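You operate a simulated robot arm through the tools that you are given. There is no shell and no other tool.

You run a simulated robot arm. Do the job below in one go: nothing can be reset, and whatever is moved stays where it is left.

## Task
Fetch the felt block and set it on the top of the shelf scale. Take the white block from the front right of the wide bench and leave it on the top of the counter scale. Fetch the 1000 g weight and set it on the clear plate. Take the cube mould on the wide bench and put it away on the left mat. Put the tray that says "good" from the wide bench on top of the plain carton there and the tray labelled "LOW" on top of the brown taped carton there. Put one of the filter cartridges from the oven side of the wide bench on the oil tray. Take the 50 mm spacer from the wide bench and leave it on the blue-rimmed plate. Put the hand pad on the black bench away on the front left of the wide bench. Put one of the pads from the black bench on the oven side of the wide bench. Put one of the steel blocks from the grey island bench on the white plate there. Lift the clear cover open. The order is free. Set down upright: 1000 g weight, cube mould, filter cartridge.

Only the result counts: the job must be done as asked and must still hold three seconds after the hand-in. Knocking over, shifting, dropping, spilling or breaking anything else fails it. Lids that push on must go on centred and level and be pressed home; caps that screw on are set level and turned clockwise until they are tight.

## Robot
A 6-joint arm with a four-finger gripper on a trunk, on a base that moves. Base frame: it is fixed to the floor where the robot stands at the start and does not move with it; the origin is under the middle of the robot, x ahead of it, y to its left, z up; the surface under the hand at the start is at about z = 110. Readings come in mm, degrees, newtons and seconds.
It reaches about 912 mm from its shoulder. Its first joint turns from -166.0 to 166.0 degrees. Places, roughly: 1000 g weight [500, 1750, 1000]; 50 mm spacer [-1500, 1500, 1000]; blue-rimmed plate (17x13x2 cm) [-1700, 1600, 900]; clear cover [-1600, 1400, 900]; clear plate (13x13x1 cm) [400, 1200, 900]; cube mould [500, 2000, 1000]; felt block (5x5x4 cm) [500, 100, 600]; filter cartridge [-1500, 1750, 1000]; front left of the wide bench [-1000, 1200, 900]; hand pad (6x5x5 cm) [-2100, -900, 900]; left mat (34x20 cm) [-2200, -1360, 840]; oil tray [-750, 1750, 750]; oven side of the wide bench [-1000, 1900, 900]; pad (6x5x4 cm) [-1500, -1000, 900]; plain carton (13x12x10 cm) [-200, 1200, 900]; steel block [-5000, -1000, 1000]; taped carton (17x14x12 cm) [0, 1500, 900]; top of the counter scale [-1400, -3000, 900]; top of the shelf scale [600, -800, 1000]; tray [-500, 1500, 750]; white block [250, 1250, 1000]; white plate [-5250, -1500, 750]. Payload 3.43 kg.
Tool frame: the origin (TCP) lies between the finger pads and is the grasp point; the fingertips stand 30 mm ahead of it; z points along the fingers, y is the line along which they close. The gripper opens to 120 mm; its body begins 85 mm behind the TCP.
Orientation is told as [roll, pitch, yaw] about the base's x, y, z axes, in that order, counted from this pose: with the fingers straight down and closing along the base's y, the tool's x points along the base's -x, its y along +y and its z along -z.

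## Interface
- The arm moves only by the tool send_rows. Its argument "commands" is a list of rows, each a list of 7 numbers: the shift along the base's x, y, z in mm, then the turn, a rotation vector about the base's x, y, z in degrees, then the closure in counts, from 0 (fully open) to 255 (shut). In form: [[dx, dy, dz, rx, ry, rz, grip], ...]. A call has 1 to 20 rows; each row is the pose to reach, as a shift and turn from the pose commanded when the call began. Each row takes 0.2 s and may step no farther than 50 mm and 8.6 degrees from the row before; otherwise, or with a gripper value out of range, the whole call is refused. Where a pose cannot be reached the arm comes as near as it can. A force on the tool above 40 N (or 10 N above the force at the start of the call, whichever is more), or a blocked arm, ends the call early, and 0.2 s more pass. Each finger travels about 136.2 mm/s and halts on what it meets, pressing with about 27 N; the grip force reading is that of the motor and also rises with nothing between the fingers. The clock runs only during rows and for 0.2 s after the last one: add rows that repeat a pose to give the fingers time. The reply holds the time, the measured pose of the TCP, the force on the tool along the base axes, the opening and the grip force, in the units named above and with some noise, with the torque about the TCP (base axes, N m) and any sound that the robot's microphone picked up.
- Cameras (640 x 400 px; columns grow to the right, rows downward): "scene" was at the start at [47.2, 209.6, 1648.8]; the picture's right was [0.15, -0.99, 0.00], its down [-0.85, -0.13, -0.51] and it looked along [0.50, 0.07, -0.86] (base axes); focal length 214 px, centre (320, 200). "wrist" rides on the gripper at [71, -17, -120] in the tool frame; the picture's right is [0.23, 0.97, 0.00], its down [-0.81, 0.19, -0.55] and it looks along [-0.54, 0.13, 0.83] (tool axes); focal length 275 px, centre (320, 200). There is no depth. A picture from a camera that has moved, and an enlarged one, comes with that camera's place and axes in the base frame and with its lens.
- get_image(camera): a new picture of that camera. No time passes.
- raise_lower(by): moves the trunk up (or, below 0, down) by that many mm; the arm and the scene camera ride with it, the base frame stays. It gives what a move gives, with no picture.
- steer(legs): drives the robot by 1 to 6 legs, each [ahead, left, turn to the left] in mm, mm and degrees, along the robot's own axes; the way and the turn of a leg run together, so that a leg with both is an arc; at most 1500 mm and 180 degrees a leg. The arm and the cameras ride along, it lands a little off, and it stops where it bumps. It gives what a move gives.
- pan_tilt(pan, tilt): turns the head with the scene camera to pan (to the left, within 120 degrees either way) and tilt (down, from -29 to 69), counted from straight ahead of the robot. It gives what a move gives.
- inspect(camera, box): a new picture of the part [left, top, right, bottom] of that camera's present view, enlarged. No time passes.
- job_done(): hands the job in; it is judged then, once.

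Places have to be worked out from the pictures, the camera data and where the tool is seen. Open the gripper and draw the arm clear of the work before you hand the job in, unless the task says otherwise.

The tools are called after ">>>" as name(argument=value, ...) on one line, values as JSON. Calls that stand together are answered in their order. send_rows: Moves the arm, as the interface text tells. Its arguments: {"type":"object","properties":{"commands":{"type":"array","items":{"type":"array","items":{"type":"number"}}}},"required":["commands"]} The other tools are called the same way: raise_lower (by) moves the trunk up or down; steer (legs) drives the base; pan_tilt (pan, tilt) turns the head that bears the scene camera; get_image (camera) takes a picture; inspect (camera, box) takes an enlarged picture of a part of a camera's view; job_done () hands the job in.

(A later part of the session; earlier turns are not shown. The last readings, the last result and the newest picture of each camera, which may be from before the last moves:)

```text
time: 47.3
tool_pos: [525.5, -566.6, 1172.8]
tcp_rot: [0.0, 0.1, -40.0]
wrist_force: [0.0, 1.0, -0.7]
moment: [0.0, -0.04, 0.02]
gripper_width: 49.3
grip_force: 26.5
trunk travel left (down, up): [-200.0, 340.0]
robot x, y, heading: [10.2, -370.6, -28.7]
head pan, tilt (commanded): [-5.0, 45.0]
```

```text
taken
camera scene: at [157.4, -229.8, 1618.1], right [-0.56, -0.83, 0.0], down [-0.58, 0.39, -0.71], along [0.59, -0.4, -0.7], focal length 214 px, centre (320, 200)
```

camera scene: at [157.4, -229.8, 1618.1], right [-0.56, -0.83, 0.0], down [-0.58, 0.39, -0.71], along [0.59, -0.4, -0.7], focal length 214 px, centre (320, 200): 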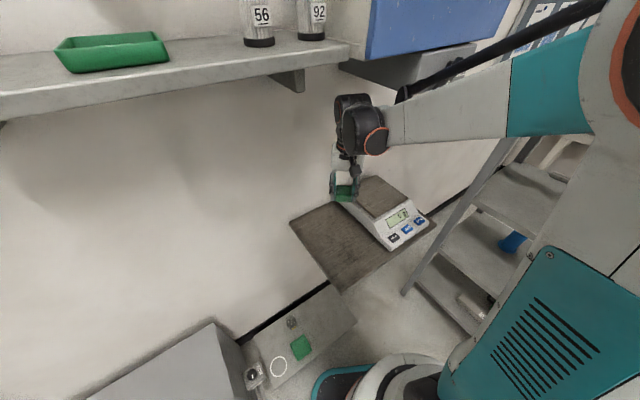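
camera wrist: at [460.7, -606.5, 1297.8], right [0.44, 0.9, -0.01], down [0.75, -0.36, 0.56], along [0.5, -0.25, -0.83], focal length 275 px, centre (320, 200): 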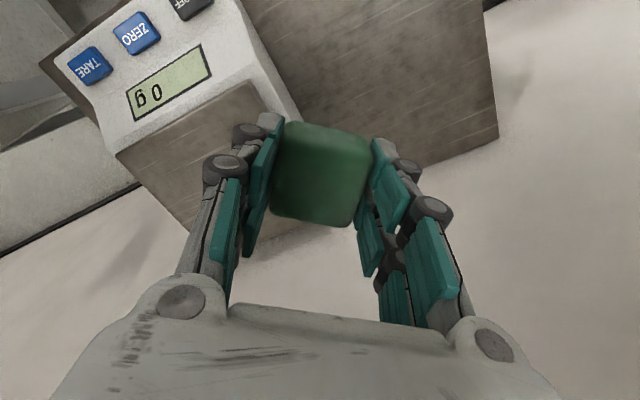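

The forearm now passes under the cabinet. I lower one more step and then continue toward the plate.

>>> raise_lower(by=-80)

>>> send_rows(commands=[[0, 0, 30, 0, 0, 0, 255], [0, -30, 50, 0, 0, 0, 255], [0, -60, 50, 0, 0, 0, 255], [0, -90, 50, 0, 0, 0, 255], [0, -120, 50, 0, 0, 0, 255], [0, -150, 50, 0, 0, 0, 255], [0, -150, 50, 0, 0, 0, 255]])

>>> get_image(camera="scene")

>>> get_image(camera="wrist")

```text
time: 48.5
tool_pos: [525.8, -568.7, 1092.2]
tcp_rot: [0.0, 0.1, -40.0]
wrist_force: [0.9, -0.5, -1.1]
moment: [0.03, 0.01, 0.01]
gripper_width: 48.9
grip_force: 27.0
trunk travel left (down, up): [-120.0, 420.0]
robot x, y, heading: [13.2, -371.2, -28.6]
head pan, tilt (commanded): [-5.0, 45.0]
```

```text
time: 50.1
tool_pos: [523.9, -715.9, 1142.9]
tcp_rot: [0.0, 0.0, -40.0]
wrist_force: [-0.2, -1.0, 0.0]
moment: [0.01, 0.02, 0.02]
gripper_width: 49.0
grip_force: 26.9
trunk travel left (down, up): [-120.0, 420.0]
robot x, y, heading: [7.8, -370.3, -28.9]
head pan, tilt (commanded): [-5.0, 45.0]
```

```text
taken
camera scene: at [157.7, -229.8, 1537.8], right [-0.55, -0.83, 0.0], down [-0.59, 0.39, -0.71], along [0.59, -0.39, -0.71], focal length 214 px, centre (320, 200)
```

scene: 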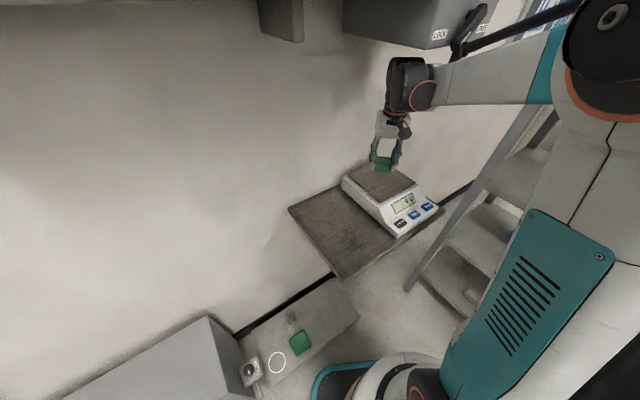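

```text
taken
camera wrist: at [457.8, -684.5, 1264.4], right [0.45, 0.89, 0.0], down [0.75, -0.38, 0.55], along [0.49, -0.25, -0.83], focal length 275 px, centre (320, 200)
```

wrist: 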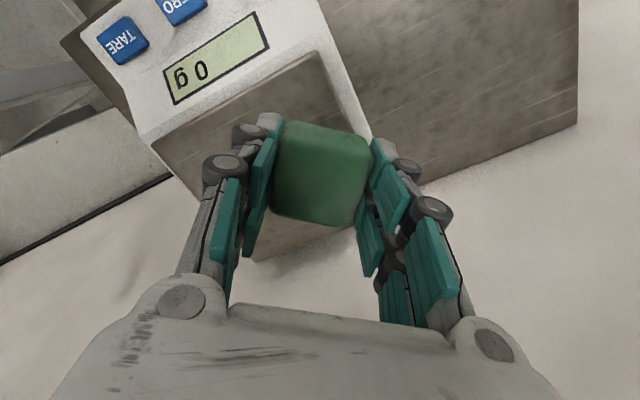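

I see the whole plate; corners put it at about x 476–661, y −883…−697. I need its height, so I zoom in the scene view.

>>> inspect(camera="scene", box=[320, 130, 448, 210])

>>> inspect(camera="wrist", box=[140, 20, 396, 180])

```text
5.00 times, centred on (384, 170) of scene
camera zoom: at [157.7, -229.8, 1537.8], right [-0.55, -0.83, 0.0], down [-0.59, 0.39, -0.71], along [0.59, -0.39, -0.71], focal length 1072 px, centre (0, 350)
```

zoom: 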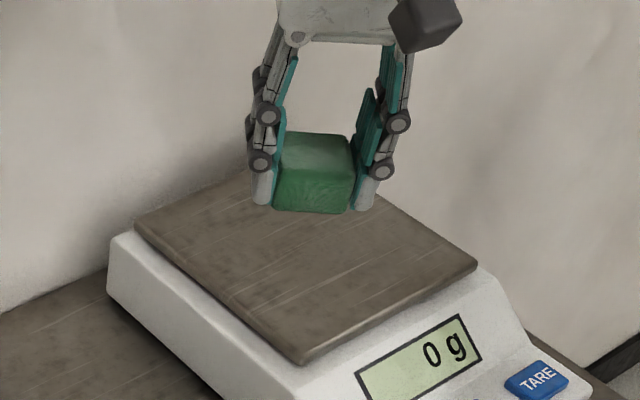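

```text
2.50 times, centred on (268, 100) of wrist
camera zoom: at [457.8, -684.5, 1264.4], right [0.45, 0.89, 0.0], down [0.75, -0.38, 0.55], along [0.49, -0.25, -0.83], focal length 688 px, centre (450, 450)
```

zoom: 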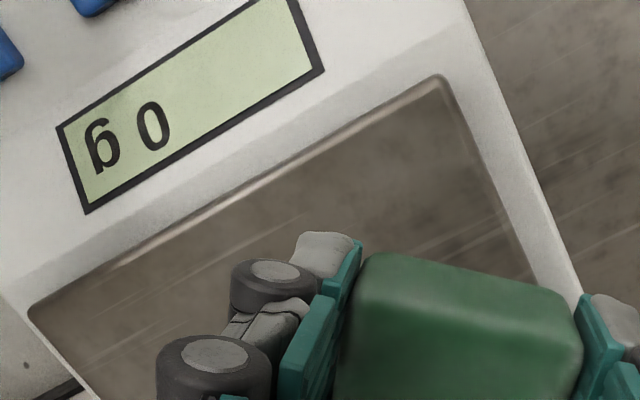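

The plate top is at z≈1003, centre (569,−791). I move over it and lower in stages, watching force.

>>> send_rows(commands=[[15, -25, 0, 0, 0, 0, 255], [30, -50, 0, 0, 0, 0, 255], [44, -74, 0, 0, 0, 0, 255], [44, -74, -30, 0, 0, 0, 255], [44, -74, -60, 0, 0, 0, 255], [44, -74, -85, 0, 0, 0, 255], [44, -74, -85, 0, 0, 0, 255]])

>>> inspect(camera="scene", box=[320, 130, 448, 210])

```text
time: 51.7
tool_pos: [565.6, -788.1, 1059.3]
tcp_rot: [0.0, -0.1, -40.0]
wrist_force: [-2.3, 0.0, 0.9]
moment: [0.01, -0.17, 0.03]
gripper_width: 49.1
grip_force: 26.4
trunk travel left (down, up): [-120.0, 420.0]
robot x, y, heading: [12.9, -367.6, -28.3]
head pan, tilt (commanded): [-5.0, 45.0]
```

```text
5.00 times, centred on (384, 170) of scene
camera zoom: at [154.1, -225.6, 1538.2], right [-0.55, -0.83, 0.0], down [-0.59, 0.39, -0.71], along [0.59, -0.39, -0.7], focal length 1072 px, centre (0, 350)
```

zoom: 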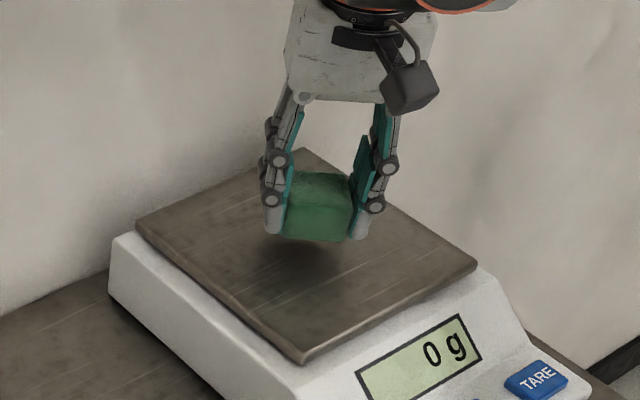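

A slight side force appeared and the base shifted a few mm; I check the full scene for a forearm contact before going on.

>>> get_image(camera="scene")

>>> get_image(camera="wrist")

```text
taken
camera scene: at [154.1, -225.6, 1538.2], right [-0.55, -0.83, 0.0], down [-0.59, 0.39, -0.71], along [0.59, -0.39, -0.7], focal length 214 px, centre (320, 200)
```

scene: 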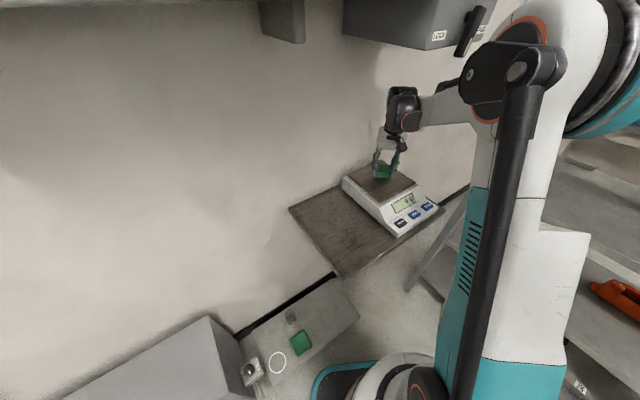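

```text
taken
camera wrist: at [500.5, -755.2, 1180.0], right [0.45, 0.89, 0.0], down [0.74, -0.38, 0.55], along [0.49, -0.25, -0.83], focal length 275 px, centre (320, 200)
```

wrist: 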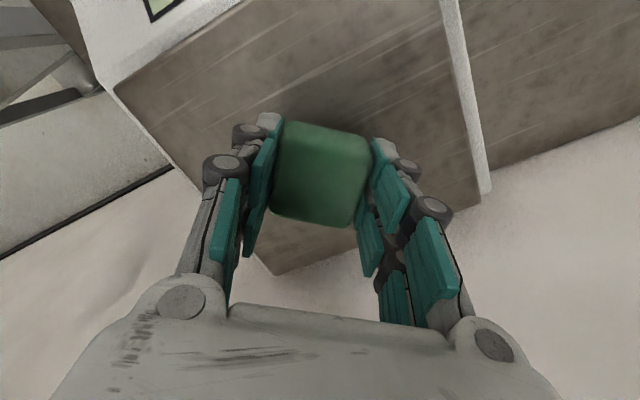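

I re-read the force with a null row to see whether the side load persists.

>>> send_rows(commands=[[0, 0, 0, 0, 0, 0, 255], [0, 0, 0, 0, 0, 0, 255]])

>>> inspect(camera="scene", box=[340, 0, 580, 150])

```text
time: 52.3
tool_pos: [569.5, -792.5, 1057.7]
tcp_rot: [-0.1, 0.1, -40.0]
wrist_force: [-0.6, 0.1, 0.8]
moment: [0.01, -0.02, 0.02]
gripper_width: 48.9
grip_force: 26.9
trunk travel left (down, up): [-120.0, 420.0]
robot x, y, heading: [9.7, -365.8, -28.8]
head pan, tilt (commanded): [-5.0, 45.0]
```

```text
2.67 times, centred on (460, 75) of scene
camera zoom: at [157.1, -229.4, 1537.8], right [-0.55, -0.83, 0.0], down [-0.59, 0.39, -0.71], along [0.59, -0.39, -0.71], focal length 572 px, centre (-53, 533)
```

zoom: 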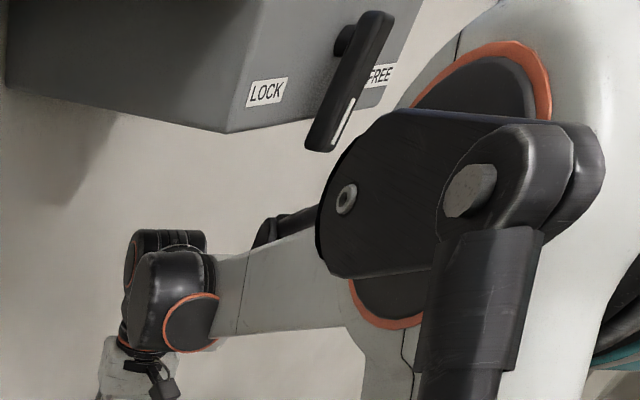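

The load was only transient. Now I lower the last millimetres toward the plate.

>>> send_rows(commands=[[0, 0, -8, 0, 0, 0, 255], [0, 0, -13, 0, 0, 0, 255], [0, 0, -15, 0, 0, 0, 255], [0, 0, -15, 0, 0, 0, 255]])

>>> inspect(camera="scene", box=[320, 130, 448, 210])

```text
time: 53.3
tool_pos: [570.5, -791.5, 1042.0]
tcp_rot: [0.0, 0.2, -39.9]
wrist_force: [0.4, -1.3, 4.8]
moment: [-0.22, 0.01, 0.0]
gripper_width: 49.1
grip_force: 27.1
trunk travel left (down, up): [-120.0, 420.0]
robot x, y, heading: [9.8, -367.0, -28.7]
head pan, tilt (commanded): [-5.0, 45.0]
```

```text
5.00 times, centred on (384, 170) of scene
camera zoom: at [157.3, -229.5, 1537.9], right [-0.55, -0.83, 0.0], down [-0.59, 0.39, -0.71], along [0.59, -0.39, -0.71], focal length 1072 px, centre (0, 350)
```

zoom: 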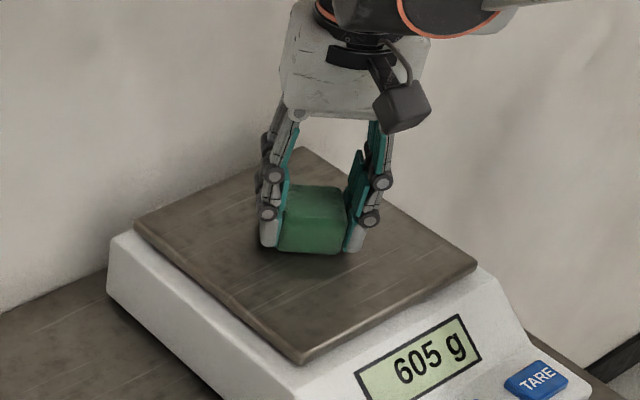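

The block is seated (scale 605 g, ~5 N). I open the fingers and lift away.

>>> send_rows(commands=[[0, 0, 0, 0, 0, 0, 130], [0, 0, 0, 0, 0, 0, 80], [0, 0, 0, 0, 0, 0, 40], [0, 0, 0, 0, 0, 0, 40], [0, 0, 30, 0, 0, 0, 40], [0, 0, 60, 0, 0, 0, 40], [0, 0, 90, 0, 0, 0, 40], [0, 0, 90, 0, 0, 0, 40]])

>>> inspect(camera="scene", box=[320, 130, 448, 210])

```text
time: 55.3
tool_pos: [568.6, -791.0, 1105.3]
tcp_rot: [-0.1, 0.4, -40.2]
wrist_force: [0.0, 0.1, 0.0]
moment: [0.0, 0.0, -0.01]
gripper_width: 101.2
grip_force: 0.0
trunk travel left (down, up): [-120.0, 420.0]
robot x, y, heading: [8.2, -369.5, -28.7]
head pan, tilt (commanded): [-5.0, 45.0]
stopped in row 8: the arm was blocked; the commanded pose is now the measured one
```

```text
5.00 times, centred on (384, 170) of scene
camera zoom: at [161.8, -233.7, 1539.1], right [-0.56, -0.83, 0.0], down [-0.59, 0.39, -0.7], along [0.59, -0.39, -0.71], focal length 1072 px, centre (0, 350)
```

zoom: 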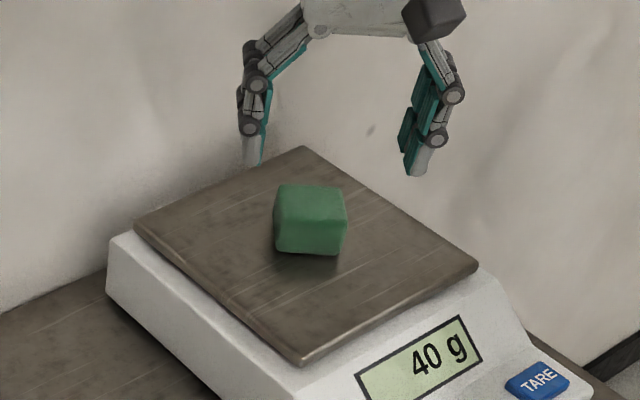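

The felt block sits on the scale (40 g). The lift was blocked at z≈1105, probably the elbow near the cabinet; I look at the handle region.

>>> get_image(camera="scene")

>>> inspect(camera="scene", box=[340, 0, 580, 150])

```text
taken
camera scene: at [161.8, -233.7, 1539.1], right [-0.56, -0.83, 0.0], down [-0.59, 0.39, -0.7], along [0.59, -0.39, -0.71], focal length 214 px, centre (320, 200)
```

scene: 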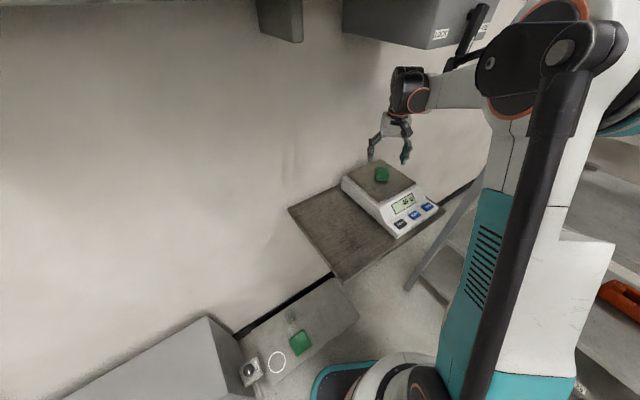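

```text
2.67 times, centred on (460, 75) of scene
camera zoom: at [161.8, -233.7, 1539.1], right [-0.56, -0.83, 0.0], down [-0.59, 0.39, -0.7], along [0.59, -0.39, -0.71], focal length 572 px, centre (-53, 533)
```

zoom: 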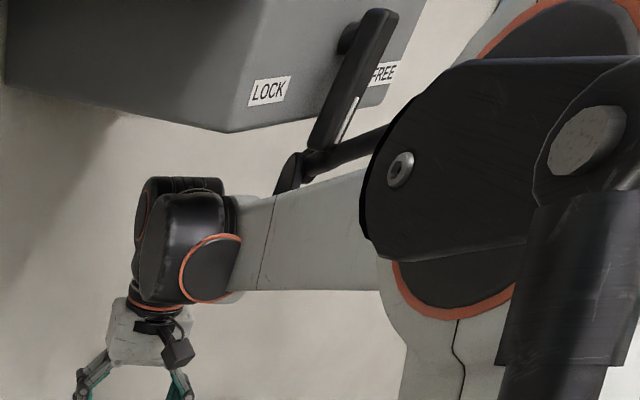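

The forearm's conduit is just under the LOCK/FREE lever. I drop the hand 10 mm to release that contact, then back the base away.

>>> send_rows(commands=[[0, 0, -6, 0, 0, 0, 40], [-4, 2, -10, 0, 0, 0, 40], [-4, 2, -10, 0, 0, 0, 40]])

>>> inspect(camera="scene", box=[340, 0, 580, 150])

```text
time: 56.1
tool_pos: [561.8, -783.5, 1104.1]
tcp_rot: [0.0, 0.1, -40.0]
wrist_force: [-0.5, 0.7, 0.8]
moment: [-0.07, -0.04, 0.0]
gripper_width: 101.4
grip_force: 0.0
trunk travel left (down, up): [-120.0, 420.0]
robot x, y, heading: [10.6, -370.0, -28.8]
head pan, tilt (commanded): [-5.0, 45.0]
```

```text
2.67 times, centred on (460, 75) of scene
camera zoom: at [156.3, -228.3, 1538.3], right [-0.55, -0.83, 0.0], down [-0.59, 0.39, -0.71], along [0.59, -0.39, -0.71], focal length 572 px, centre (-53, 533)
```

zoom: 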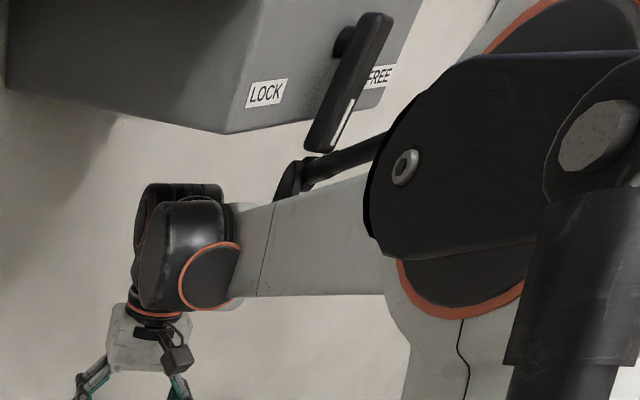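

The lever looks unmoved. Backing the base straight away now.

>>> steer(legs=[[-300, 0, 0]])

>>> inspect(camera="scene", box=[300, 60, 500, 185])

```text
time: 58.1
tool_pos: [302.4, -644.6, 1102.2]
tcp_rot: [0.0, 0.1, -40.2]
wrist_force: [0.0, 0.4, 0.4]
moment: [0.0, 0.01, -0.04]
gripper_width: 101.5
grip_force: 0.1
trunk travel left (down, up): [-120.0, 420.0]
robot x, y, heading: [-248.0, -223.8, -28.7]
head pan, tilt (commanded): [-5.0, 45.0]
```

```text
3.20 times, centred on (400, 122) of scene
camera zoom: at [-101.5, -87.4, 1537.8], right [-0.56, -0.83, 0.0], down [-0.59, 0.39, -0.71], along [0.59, -0.39, -0.71], focal length 686 px, centre (64, 448)
```

zoom: 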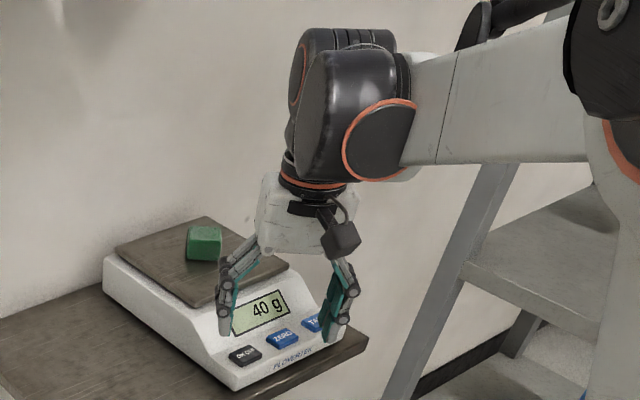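

Felt block done. I tuck the hand closer to the robot, raise the trunk and look over the black bench to the right.

>>> send_rows(commands=[[-35, 19, 15, 0, 0, 0, 0], [-70, 38, 30, 0, 0, 0, 0], [-105, 57, 45, 0, 0, 0, 0], [-140, 76, 60, 0, 0, 0, 0], [-175, 95, 75, 0, 0, 0, 0], [-210, 115, 90, 0, 0, 0, 0], [-210, 115, 90, 0, 0, 0, 0]])

>>> steer(legs=[[0, 0, -80]])

>>> pan_tilt(pan=0, tilt=25)

>>> get_image(camera="scene")

```text
time: 59.7
tool_pos: [92.8, -527.9, 1192.2]
tcp_rot: [0.0, 0.1, -39.7]
wrist_force: [0.2, 0.4, -0.5]
moment: [-0.03, 0.0, 0.01]
gripper_width: 120.3
grip_force: 0.2
trunk travel left (down, up): [-120.0, 420.0]
robot x, y, heading: [-250.6, -224.5, -28.6]
head pan, tilt (commanded): [-5.0, 45.0]
```

```text
time: 63.5
tool_pos: [-482.4, -617.3, 1191.3]
tcp_rot: [0.0, 0.1, -119.3]
wrist_force: [0.4, -0.1, 0.2]
moment: [0.02, 0.0, 0.02]
gripper_width: 120.0
grip_force: 0.0
trunk travel left (down, up): [-120.0, 420.0]
robot x, y, heading: [-250.3, -225.8, -108.5]
head pan, tilt (commanded): [-5.0, 45.0]
```

```text
time: 64.4
tool_pos: [-481.5, -618.8, 1191.0]
tcp_rot: [-0.1, 0.1, -119.1]
wrist_force: [-0.6, 0.7, 0.2]
moment: [-0.05, -0.02, 0.01]
gripper_width: 120.2
grip_force: 0.0
trunk travel left (down, up): [-120.0, 420.0]
robot x, y, heading: [-251.1, -223.9, -108.4]
head pan, tilt (commanded): [0.0, 25.0]
```

```text
taken
camera scene: at [-84.5, -357.0, 1563.0], right [-0.94, 0.35, 0.0], down [0.17, 0.44, -0.88], along [-0.31, -0.82, -0.47], focal length 214 px, centre (320, 200)
```

scene: 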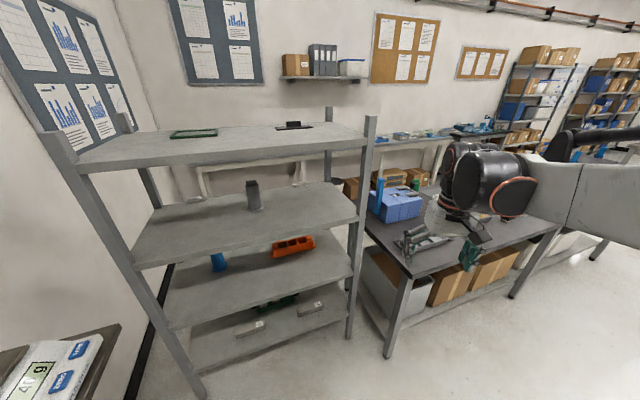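

The black bench's front edge is at y≈−836, starting near x≈−670, and a counter runs along the far wall. I raise the trunk and pan for an overview of that side.

>>> raise_lower(by=300)

>>> pan_tilt(pan=-20, tilt=25)

>>> get_image(camera="scene")

>>> pan_tilt(pan=-75, tilt=20)

>>> get_image(camera="scene")

```text
time: 67.4
tool_pos: [-481.8, -619.5, 1491.1]
tcp_rot: [0.0, 0.1, -119.1]
wrist_force: [-0.1, 0.5, -0.2]
moment: [-0.01, -0.03, 0.01]
gripper_width: 120.0
grip_force: 0.1
trunk travel left (down, up): [-420.0, 120.0]
robot x, y, heading: [-249.0, -228.1, -108.3]
head pan, tilt (commanded): [0.0, 25.0]
```

```text
time: 68.2
tool_pos: [-484.2, -614.5, 1489.7]
tcp_rot: [0.0, 0.0, -119.6]
wrist_force: [-1.0, -0.7, -0.4]
moment: [0.03, -0.07, -0.02]
gripper_width: 120.1
grip_force: 0.0
trunk travel left (down, up): [-420.0, 120.0]
robot x, y, heading: [-250.1, -223.9, -108.2]
head pan, tilt (commanded): [-20.0, 25.0]
```

```text
taken
camera scene: at [-86.6, -356.4, 1866.5], right [-0.93, 0.38, 0.0], down [0.17, 0.41, -0.9], along [-0.34, -0.83, -0.44], focal length 214 px, centre (320, 200)
```

scene: 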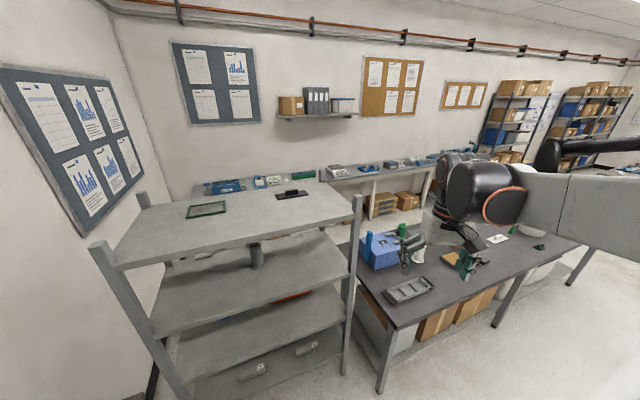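

```text
time: 69.4
tool_pos: [-481.1, -616.9, 1492.2]
tcp_rot: [0.0, 0.1, -119.2]
wrist_force: [7.0, -7.3, 0.1]
moment: [0.73, 0.82, 0.03]
gripper_width: 119.8
grip_force: 0.2
trunk travel left (down, up): [-420.0, 120.0]
robot x, y, heading: [-253.0, -227.6, -108.7]
head pan, tilt (commanded): [-75.0, 20.0]
```

```text
taken
camera scene: at [-87.1, -357.7, 1872.9], right [-0.92, 0.39, 0.0], down [0.14, 0.35, -0.93], along [-0.36, -0.85, -0.38], focal length 214 px, centre (320, 200)
```

scene: 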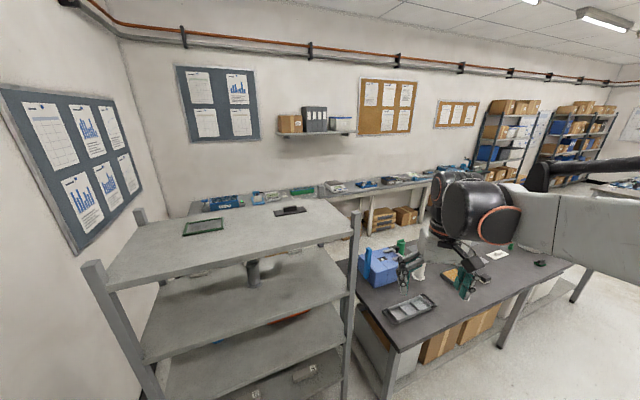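

The head is bumping the arm when panning right, so I set pan back and turn the base instead to view the area to the west.

>>> pan_tilt(pan=10, tilt=22)

>>> steer(legs=[[0, 0, -55]])

>>> get_image(camera="scene")

>>> inspect(camera="scene", box=[0, 100, 320, 300])

>>> inspect(camera="scene", box=[280, 80, 480, 205])

```text
time: 71.0
tool_pos: [-481.9, -618.7, 1490.9]
tcp_rot: [0.1, 0.2, -119.0]
wrist_force: [-0.8, 0.1, -0.1]
moment: [0.02, 0.02, -0.01]
gripper_width: 120.1
grip_force: 0.1
trunk travel left (down, up): [-420.0, 120.0]
robot x, y, heading: [-247.7, -225.9, -108.5]
head pan, tilt (commanded): [10.0, 22.0]
```

```text
time: 73.9
tool_pos: [-703.6, -260.3, 1491.1]
tcp_rot: [0.0, 0.1, -174.3]
wrist_force: [-0.1, 0.6, -0.3]
moment: [0.01, 0.02, 0.07]
gripper_width: 119.9
grip_force: 0.0
trunk travel left (down, up): [-420.0, 120.0]
robot x, y, heading: [-247.9, -224.8, -163.8]
head pan, tilt (commanded): [10.0, 22.0]
```

```text
taken
camera scene: at [-262.6, -438.0, 1871.6], right [-0.27, 0.96, 0.0], down [0.38, 0.1, -0.92], along [-0.89, -0.24, -0.39], focal length 214 px, centre (320, 200)
```

scene: 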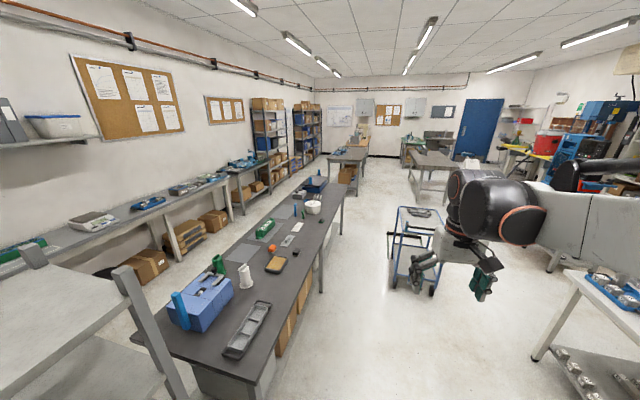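

```text
2.00 times, centred on (160, 200) of scene
camera zoom: at [-262.6, -438.0, 1871.6], right [-0.27, 0.96, 0.0], down [0.38, 0.1, -0.92], along [-0.89, -0.24, -0.39], focal length 429 px, centre (640, 200)
```

zoom: 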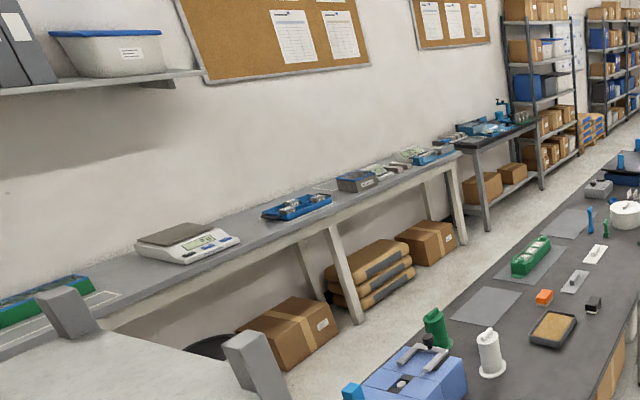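

```text
3.20 times, centred on (380, 142) of scene
camera zoom: at [-262.6, -438.0, 1871.6], right [-0.27, 0.96, 0.0], down [0.38, 0.1, -0.92], along [-0.89, -0.24, -0.39], focal length 686 px, centre (128, 384)
```

zoom: 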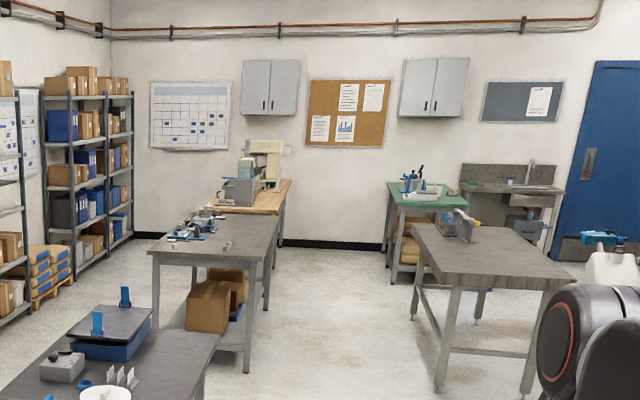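

Excellent overview: the counter scale is near (−1405,−2943), the black bench runs x≈−670…−3150 along y≈−836…, with three grey mats. I head for the black bench's north side first to look at the pads and fetch the hand pad.

>>> steer(legs=[[0, 0, -16], [1450, 130, 0], [0, 0, 60]])

>>> pan_tilt(pan=20, tilt=40)

>>> get_image(camera="scene")

```text
time: 84.8
tool_pos: [-2024.8, -735.5, 1491.3]
tcp_rot: [0.1, 0.2, -128.3]
wrist_force: [-0.1, -0.8, -0.6]
moment: [0.0, 0.01, 0.03]
gripper_width: 119.8
grip_force: 0.0
trunk travel left (down, up): [-420.0, 120.0]
robot x, y, heading: [-1726.5, -383.6, -118.0]
head pan, tilt (commanded): [10.0, 22.0]
```

```text
time: 85.7
tool_pos: [-2024.8, -737.0, 1491.1]
tcp_rot: [0.0, 0.1, -128.0]
wrist_force: [0.7, 0.1, 0.5]
moment: [-0.02, -0.01, 0.01]
gripper_width: 120.2
grip_force: 0.0
trunk travel left (down, up): [-420.0, 120.0]
robot x, y, heading: [-1732.3, -383.2, -118.0]
head pan, tilt (commanded): [20.0, 40.0]
```

```text
taken
camera scene: at [-1584.2, -538.2, 1849.9], right [-0.89, 0.45, 0.0], down [0.27, 0.53, -0.8], along [-0.36, -0.71, -0.6], focal length 214 px, centre (320, 200)
```

scene: 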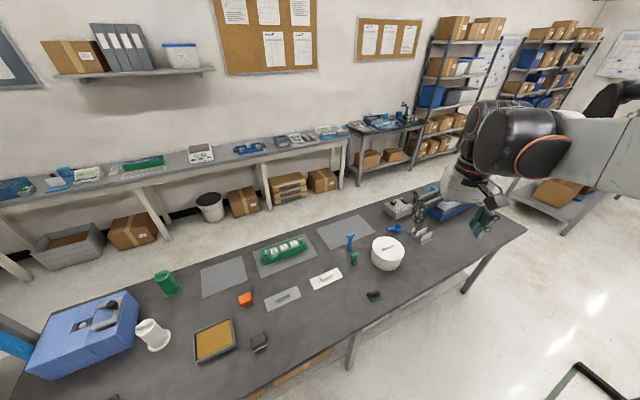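

I zoom in on the bench items to identify the pads and mats.

>>> inspect(camera="scene", box=[180, 260, 340, 360])

>>> inspect(camera="scene", box=[320, 200, 480, 300])

>>> inspect(camera="scene", box=[200, 200, 440, 350])

```text
4.00 times, centred on (260, 310) of scene
camera zoom: at [-1584.2, -538.2, 1849.9], right [-0.89, 0.45, 0.0], down [0.27, 0.53, -0.8], along [-0.36, -0.71, -0.6], focal length 858 px, centre (560, -240)
```

zoom: 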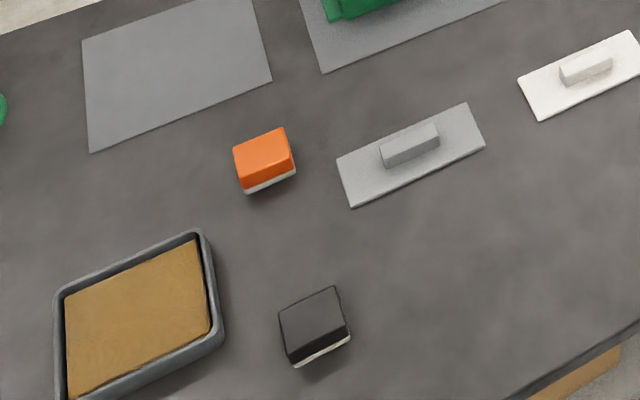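

```text
4.00 times, centred on (400, 250) of scene
camera zoom: at [-1584.2, -538.2, 1849.9], right [-0.89, 0.45, 0.0], down [0.27, 0.53, -0.8], along [-0.36, -0.71, -0.6], focal length 858 px, centre (0, 0)
```

zoom: 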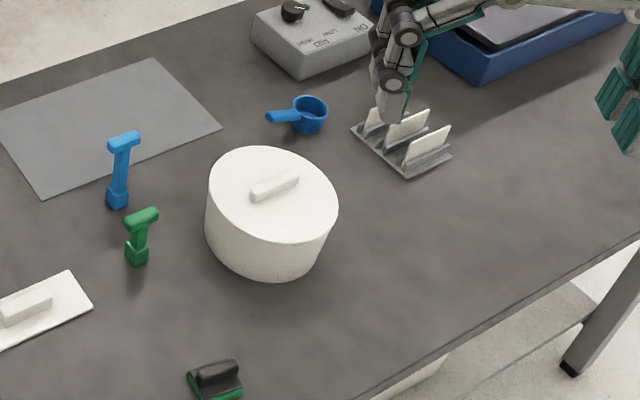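

```text
2.67 times, centred on (320, 275) of scene
camera zoom: at [-1584.2, -538.2, 1849.9], right [-0.89, 0.45, 0.0], down [0.27, 0.53, -0.8], along [-0.36, -0.71, -0.6], focal length 572 px, centre (320, 0)
```

zoom: 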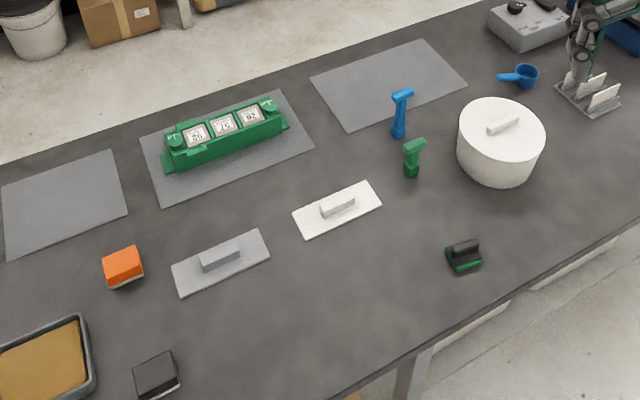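

The hand pad (black grip on a green base) is near (−2060,−910); the orange and black pads are near (−1520,−1165) and (−1547,−974); the left mat is at (−2190,−1348). I lower the trunk and bring the hand above the hand pad.

>>> raise_lower(by=-320)

>>> send_rows(commands=[[-7, -35, -20, 0, 0, 0, 0], [-14, -70, -40, 0, 0, 0, 0], [-21, -105, -60, 0, 0, 0, 0], [-28, -140, -80, 0, 0, 0, 0], [-35, -170, -110, 0, 0, 0, 0], [-35, -170, -110, 0, 0, 0, 0]])

>>> get_image(camera="wrist")

>>> get_image(camera="scene")

```text
time: 88.8
tool_pos: [-2024.1, -736.8, 1172.4]
tcp_rot: [-0.1, 0.0, -128.0]
wrist_force: [0.6, -1.3, 0.2]
moment: [0.0, 0.02, 0.01]
gripper_width: 120.0
grip_force: 0.0
trunk travel left (down, up): [-100.0, 440.0]
robot x, y, heading: [-1731.1, -383.6, -117.8]
head pan, tilt (commanded): [20.0, 40.0]
```

```text
time: 90.2
tool_pos: [-2057.9, -906.2, 1059.6]
tcp_rot: [0.0, 0.1, -128.2]
wrist_force: [0.3, -1.1, -0.4]
moment: [0.04, 0.01, 0.0]
gripper_width: 120.0
grip_force: 0.0
trunk travel left (down, up): [-100.0, 440.0]
robot x, y, heading: [-1727.1, -382.3, -118.0]
head pan, tilt (commanded): [20.0, 40.0]
```

```text
taken
camera wrist: at [-2027.8, -840.3, 1180.3], right [0.91, -0.42, 0.0], down [-0.35, -0.76, 0.55], along [-0.23, -0.5, -0.83], focal length 275 px, centre (320, 200)
```

wrist: 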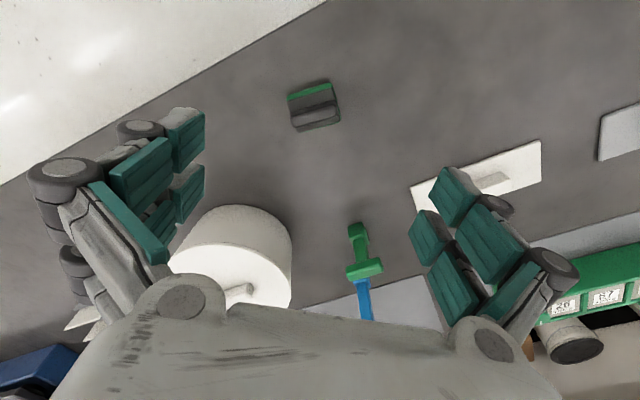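

```text
taken
camera scene: at [-1557.1, -545.6, 1525.0], right [-0.99, 0.14, 0.0], down [0.09, 0.64, -0.77], along [-0.11, -0.76, -0.64], focal length 214 px, centre (320, 200)
```

scene: 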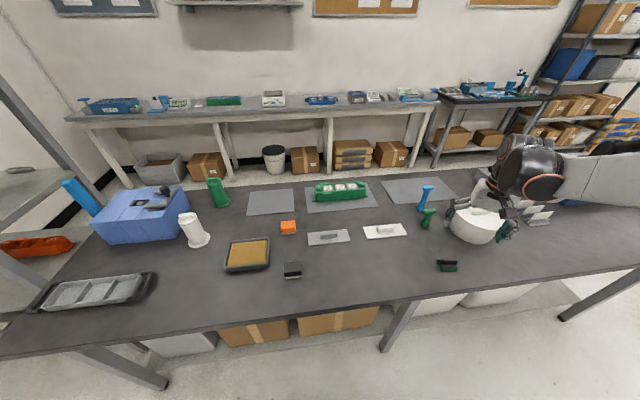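

Pad at about (−2065,−911). I zoom with the wrist camera to see its orientation.

>>> inspect(camera="wrist", box=[256, 60, 384, 140])

>>> inspect(camera="scene", box=[400, 230, 496, 290])

```text
5.00 times, centred on (320, 100) of wrist
camera zoom: at [-2027.8, -840.3, 1180.3], right [0.91, -0.42, 0.0], down [-0.35, -0.76, 0.55], along [-0.23, -0.5, -0.83], focal length 1376 px, centre (320, 700)
```

zoom: 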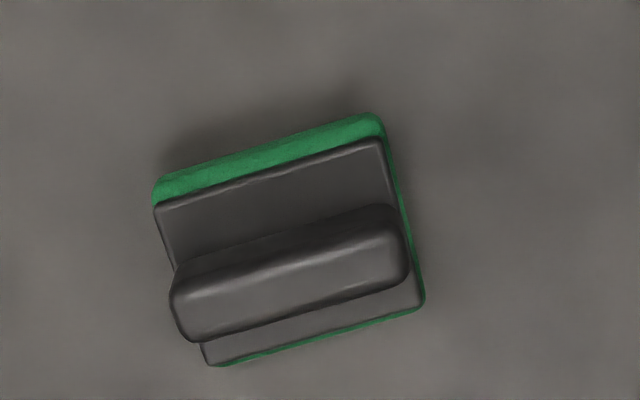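

```text
6.67 times, centred on (448, 260) of scene
camera zoom: at [-1557.1, -545.6, 1525.0], right [-0.99, 0.14, 0.0], down [0.09, 0.64, -0.77], along [-0.11, -0.76, -0.64], focal length 1430 px, centre (-533, -200)
```

zoom: 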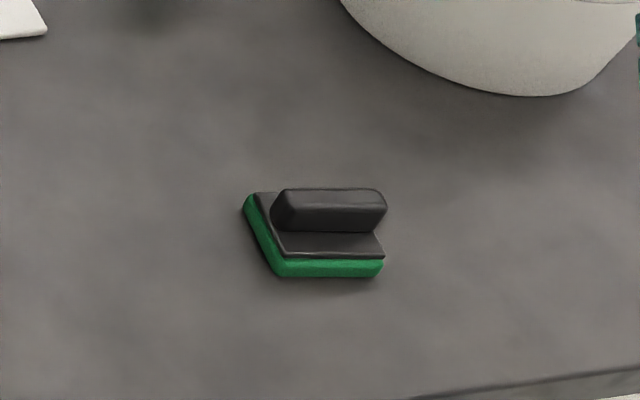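

The bar axis lies about −7.5° from x; centre ≈ (−2069,−916). I turn the hand +30.5° to close along the bar, with the fingers at about 90 mm to stay clear of the pot, then descend part way.

>>> send_rows(commands=[[-3, -3, 0, 0, 0, 7.6, 64], [-6, -5, 0, 0, 0, 15.2, 64], [-9, -8, 0, 0, 0, 22.8, 64], [-11, -10, 0, 0, 0, 30.5, 64], [-11, -10, -40, 0, 0, 30.5, 64], [-11, -10, -80, 0, 0, 30.5, 64], [-11, -10, -110, 0, 0, 30.5, 64], [-11, -10, -110, 0, 0, 30.5, 64]])

>>> get_image(camera="wrist")

```text
time: 92.0
tool_pos: [-2069.4, -914.5, 952.6]
tcp_rot: [0.0, 0.1, -97.7]
wrist_force: [-0.8, -0.6, 0.4]
moment: [0.01, -0.01, 0.01]
gripper_width: 90.2
grip_force: 0.0
trunk travel left (down, up): [-100.0, 440.0]
robot x, y, heading: [-1730.8, -383.8, -117.9]
head pan, tilt (commanded): [20.0, 40.0]
```

```text
taken
camera wrist: at [-2077.6, -842.9, 1072.4], right [1.0, 0.1, 0.0], down [0.08, -0.83, 0.55], along [0.05, -0.55, -0.83], focal length 275 px, centre (320, 200)
```

wrist: 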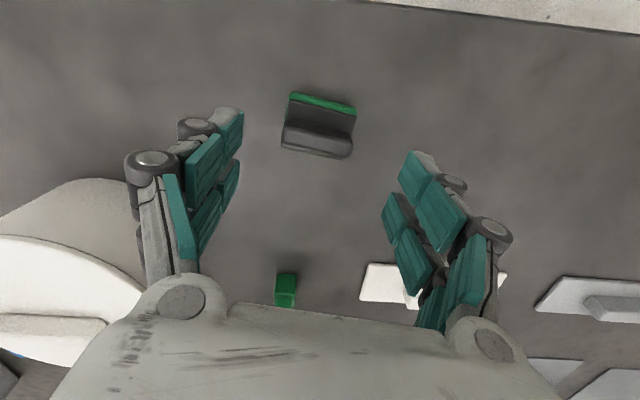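

Aligned. I lower to TCP z≈875 and close on the pad.

>>> send_rows(commands=[[-1, 0, -40, 0, 0, 0, 64], [-2, 0, -70, 0, 0, 0, 64], [-2, 0, -78, 0, 0, 0, 64], [-2, 0, -78, 0, 0, 0, 64], [-2, 0, -78, 0, 0, 0, 255], [-2, 0, -78, 0, 0, 0, 255], [-2, 0, -78, 0, 0, 0, 255]])

>>> get_image(camera="wrist")

```text
time: 93.6
tool_pos: [-2071.4, -915.0, 873.0]
tcp_rot: [0.0, 0.1, -97.7]
wrist_force: [0.9, -0.4, 1.7]
moment: [-0.04, -0.03, 0.0]
gripper_width: 55.5
grip_force: 26.5
trunk travel left (down, up): [-100.0, 440.0]
robot x, y, heading: [-1729.9, -382.9, -118.2]
head pan, tilt (commanded): [20.0, 40.0]
```

```text
taken
camera wrist: at [-2079.5, -842.9, 994.3], right [1.0, 0.1, 0.0], down [0.08, -0.83, 0.55], along [0.05, -0.55, -0.83], focal length 275 px, centre (320, 200)
```

wrist: 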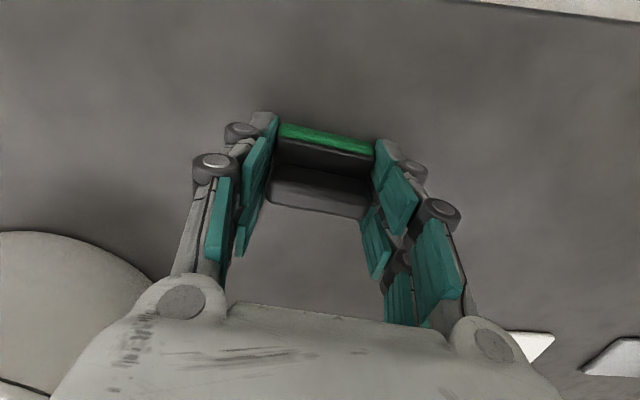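

The hand pad is gripped (55.5 mm). I lift, tuck in, turn toward the wide bench and drive to its front-left area.

>>> send_rows(commands=[[0, 0, 30, 0, 0, 0, 255], [0, 0, 70, 0, 0, 0, 255], [0, 0, 115, 0, 0, 0, 255], [10, 20, 155, 0, 0, 0, 255], [30, 55, 180, 0, 0, 0, 255], [50, 90, 200, 0, 0, 0, 255], [70, 125, 220, 0, 0, 0, 255], [85, 155, 240, 0, 0, 0, 255], [85, 155, 240, 0, 0, 0, 255]])

>>> raise_lower(by=250)

>>> steer(legs=[[0, 0, -152], [700, -680, 0]])

>>> pan_tilt(pan=10, tilt=40)

>>> get_image(camera="scene")

```text
time: 95.6
tool_pos: [-1989.1, -759.4, 1113.8]
tcp_rot: [0.1, 0.2, -97.8]
wrist_force: [1.2, -0.3, 0.0]
moment: [-0.01, 0.0, -0.02]
gripper_width: 55.6
grip_force: 27.2
trunk travel left (down, up): [-100.0, 440.0]
robot x, y, heading: [-1731.3, -384.2, -118.0]
head pan, tilt (commanded): [20.0, 40.0]
```

```text
time: 98.2
tool_pos: [-1989.1, -761.4, 1362.4]
tcp_rot: [-0.1, 0.0, -97.7]
wrist_force: [0.1, 0.0, -0.1]
moment: [0.03, 0.01, 0.01]
gripper_width: 55.5
grip_force: 27.4
trunk travel left (down, up): [-350.0, 190.0]
robot x, y, heading: [-1733.4, -386.9, -117.9]
head pan, tilt (commanded): [20.0, 40.0]
```

```text
time: 109.5
tool_pos: [-1046.0, 796.0, 1363.1]
tcp_rot: [0.0, 0.1, 112.0]
wrist_force: [0.7, -0.1, -0.5]
moment: [0.0, -0.01, 0.0]
gripper_width: 55.6
grip_force: 26.5
trunk travel left (down, up): [-350.0, 190.0]
robot x, y, heading: [-1086.8, 338.5, 91.8]
head pan, tilt (commanded): [20.0, 40.0]
```

```text
time: 110.2
tool_pos: [-1045.1, 796.3, 1362.0]
tcp_rot: [0.1, 0.1, 111.9]
wrist_force: [-0.1, 0.0, -0.5]
moment: [0.01, 0.0, -0.01]
gripper_width: 55.0
grip_force: 26.7
trunk travel left (down, up): [-350.0, 190.0]
robot x, y, heading: [-1086.7, 341.3, 91.6]
head pan, tilt (commanded): [10.0, 40.0]
```

```text
taken
camera scene: at [-1298.9, 399.5, 1775.0], right [0.98, 0.2, 0.0], down [0.13, -0.63, -0.77], along [-0.16, 0.75, -0.64], focal length 214 px, centre (320, 200)
```

scene: 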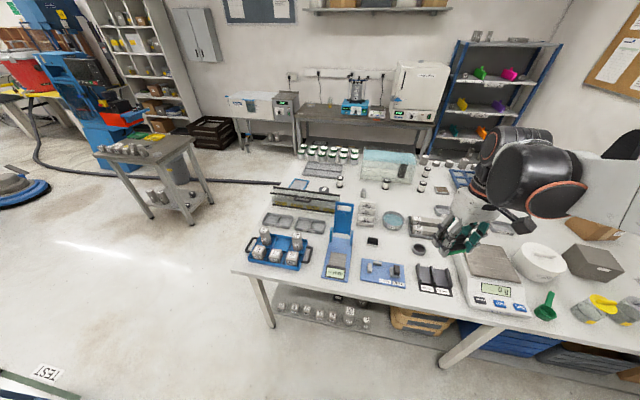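

I have a good view of the bench's left end. I zoom to find free room near (−1000,1200) for the hand pad.

>>> inspect(camera="scene", box=[320, 180, 480, 280])

>>> inspect(camera="scene", box=[230, 140, 390, 240])

>>> inspect(camera="scene", box=[330, 100, 490, 200])

>>> get_image(camera="wrist")

```text
4.00 times, centred on (400, 230) of scene
camera zoom: at [-1298.9, 399.5, 1775.0], right [0.98, 0.2, 0.0], down [0.13, -0.63, -0.77], along [-0.16, 0.75, -0.64], focal length 858 px, centre (0, 80)
```

zoom: 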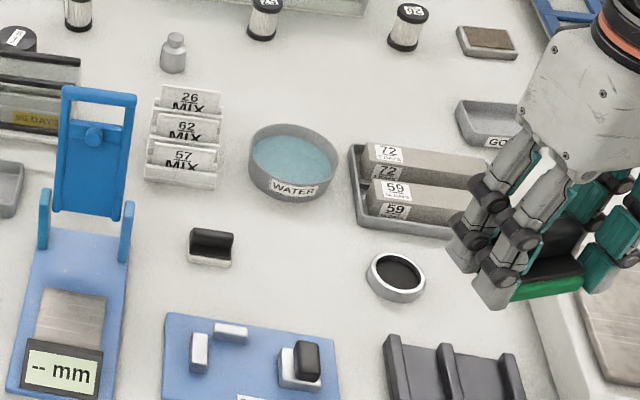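

```text
4.00 times, centred on (310, 190) of scene
camera zoom: at [-1298.9, 399.5, 1775.0], right [0.98, 0.2, 0.0], down [0.13, -0.63, -0.77], along [-0.16, 0.75, -0.64], focal length 858 px, centre (360, 240)
```

zoom: 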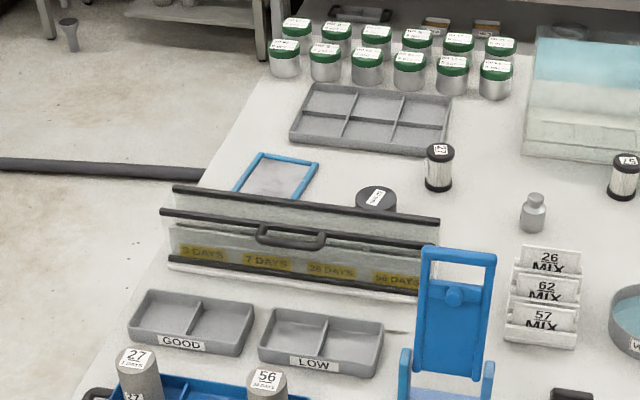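

```text
4.00 times, centred on (410, 150) of scene
camera zoom: at [-1298.9, 399.5, 1775.0], right [0.98, 0.2, 0.0], down [0.13, -0.63, -0.77], along [-0.16, 0.75, -0.64], focal length 858 px, centre (-40, 400)
```

zoom: 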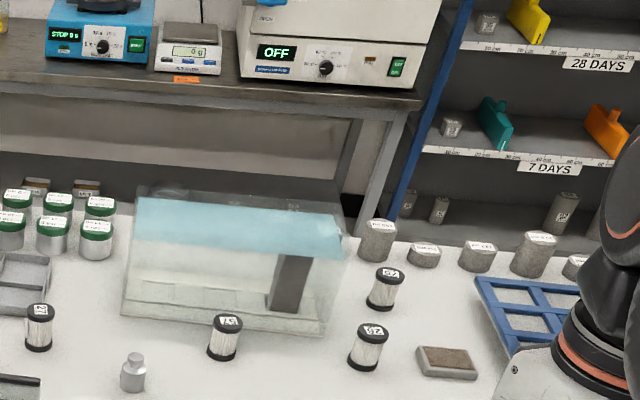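

```text
taken
camera wrist: at [-1003.5, 736.1, 1483.9], right [-0.82, -0.58, 0.0], down [-0.48, 0.68, 0.55], along [-0.32, 0.45, -0.83], focal length 275 px, centre (320, 200)
```

wrist: 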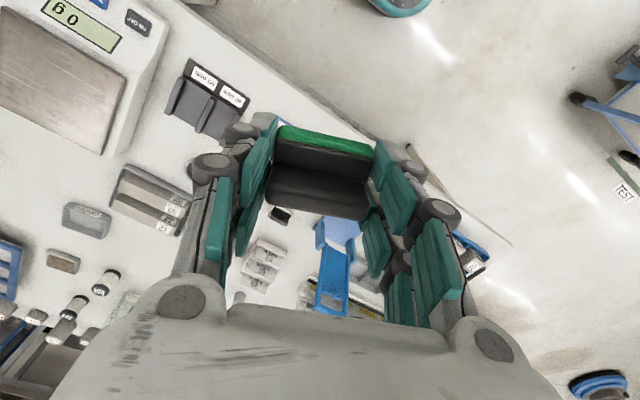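

The small trays (GOOD ≈(−711,1455), HIGH ≈(−445,1388), an unlabelled-from-here one ≈(−131,1684)) and the handled clear cover at ≈(−1613,1368) are identified. Free bench space exists around (−1065,1155); I drive closer and move the pad over it.

>>> steer(legs=[[150, 0, -2]])

>>> raise_lower(by=-200)

>>> get_image(camera="wrist")

>>> get_image(camera="scene")

```text
time: 111.5
tool_pos: [-1031.7, 947.7, 1362.5]
tcp_rot: [0.0, 0.2, 110.2]
wrist_force: [-0.8, 1.0, -1.0]
moment: [-0.06, 0.02, 0.0]
gripper_width: 55.5
grip_force: 27.1
trunk travel left (down, up): [-350.0, 190.0]
robot x, y, heading: [-1084.9, 493.5, 89.8]
head pan, tilt (commanded): [10.0, 40.0]
```

```text
time: 113.7
tool_pos: [-1032.6, 945.9, 1162.4]
tcp_rot: [-0.1, 0.1, 110.3]
wrist_force: [-0.2, -0.5, -0.1]
moment: [0.04, -0.01, 0.0]
gripper_width: 55.3
grip_force: 26.4
trunk travel left (down, up): [-150.0, 390.0]
robot x, y, heading: [-1087.7, 492.6, 89.7]
head pan, tilt (commanded): [10.0, 40.0]
```

```text
taken
camera wrist: at [-992.9, 884.4, 1284.1], right [-0.83, -0.55, 0.0], down [-0.46, 0.7, 0.55], along [-0.3, 0.46, -0.83], focal length 275 px, centre (320, 200)
```

wrist: 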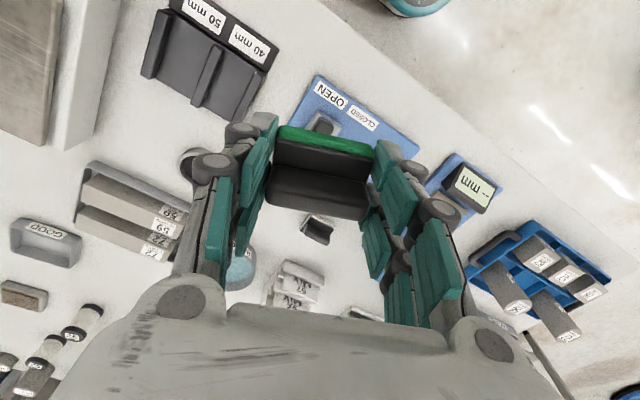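

```text
taken
camera scene: at [-1299.0, 557.3, 1575.1], right [0.99, 0.17, 0.0], down [0.11, -0.63, -0.77], along [-0.13, 0.75, -0.64], focal length 214 px, centre (320, 200)
```

scene: 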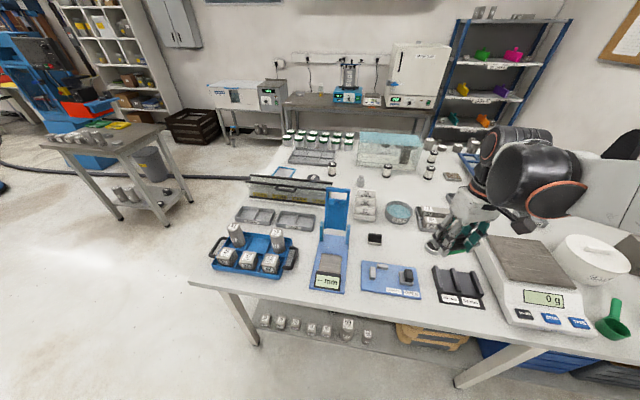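

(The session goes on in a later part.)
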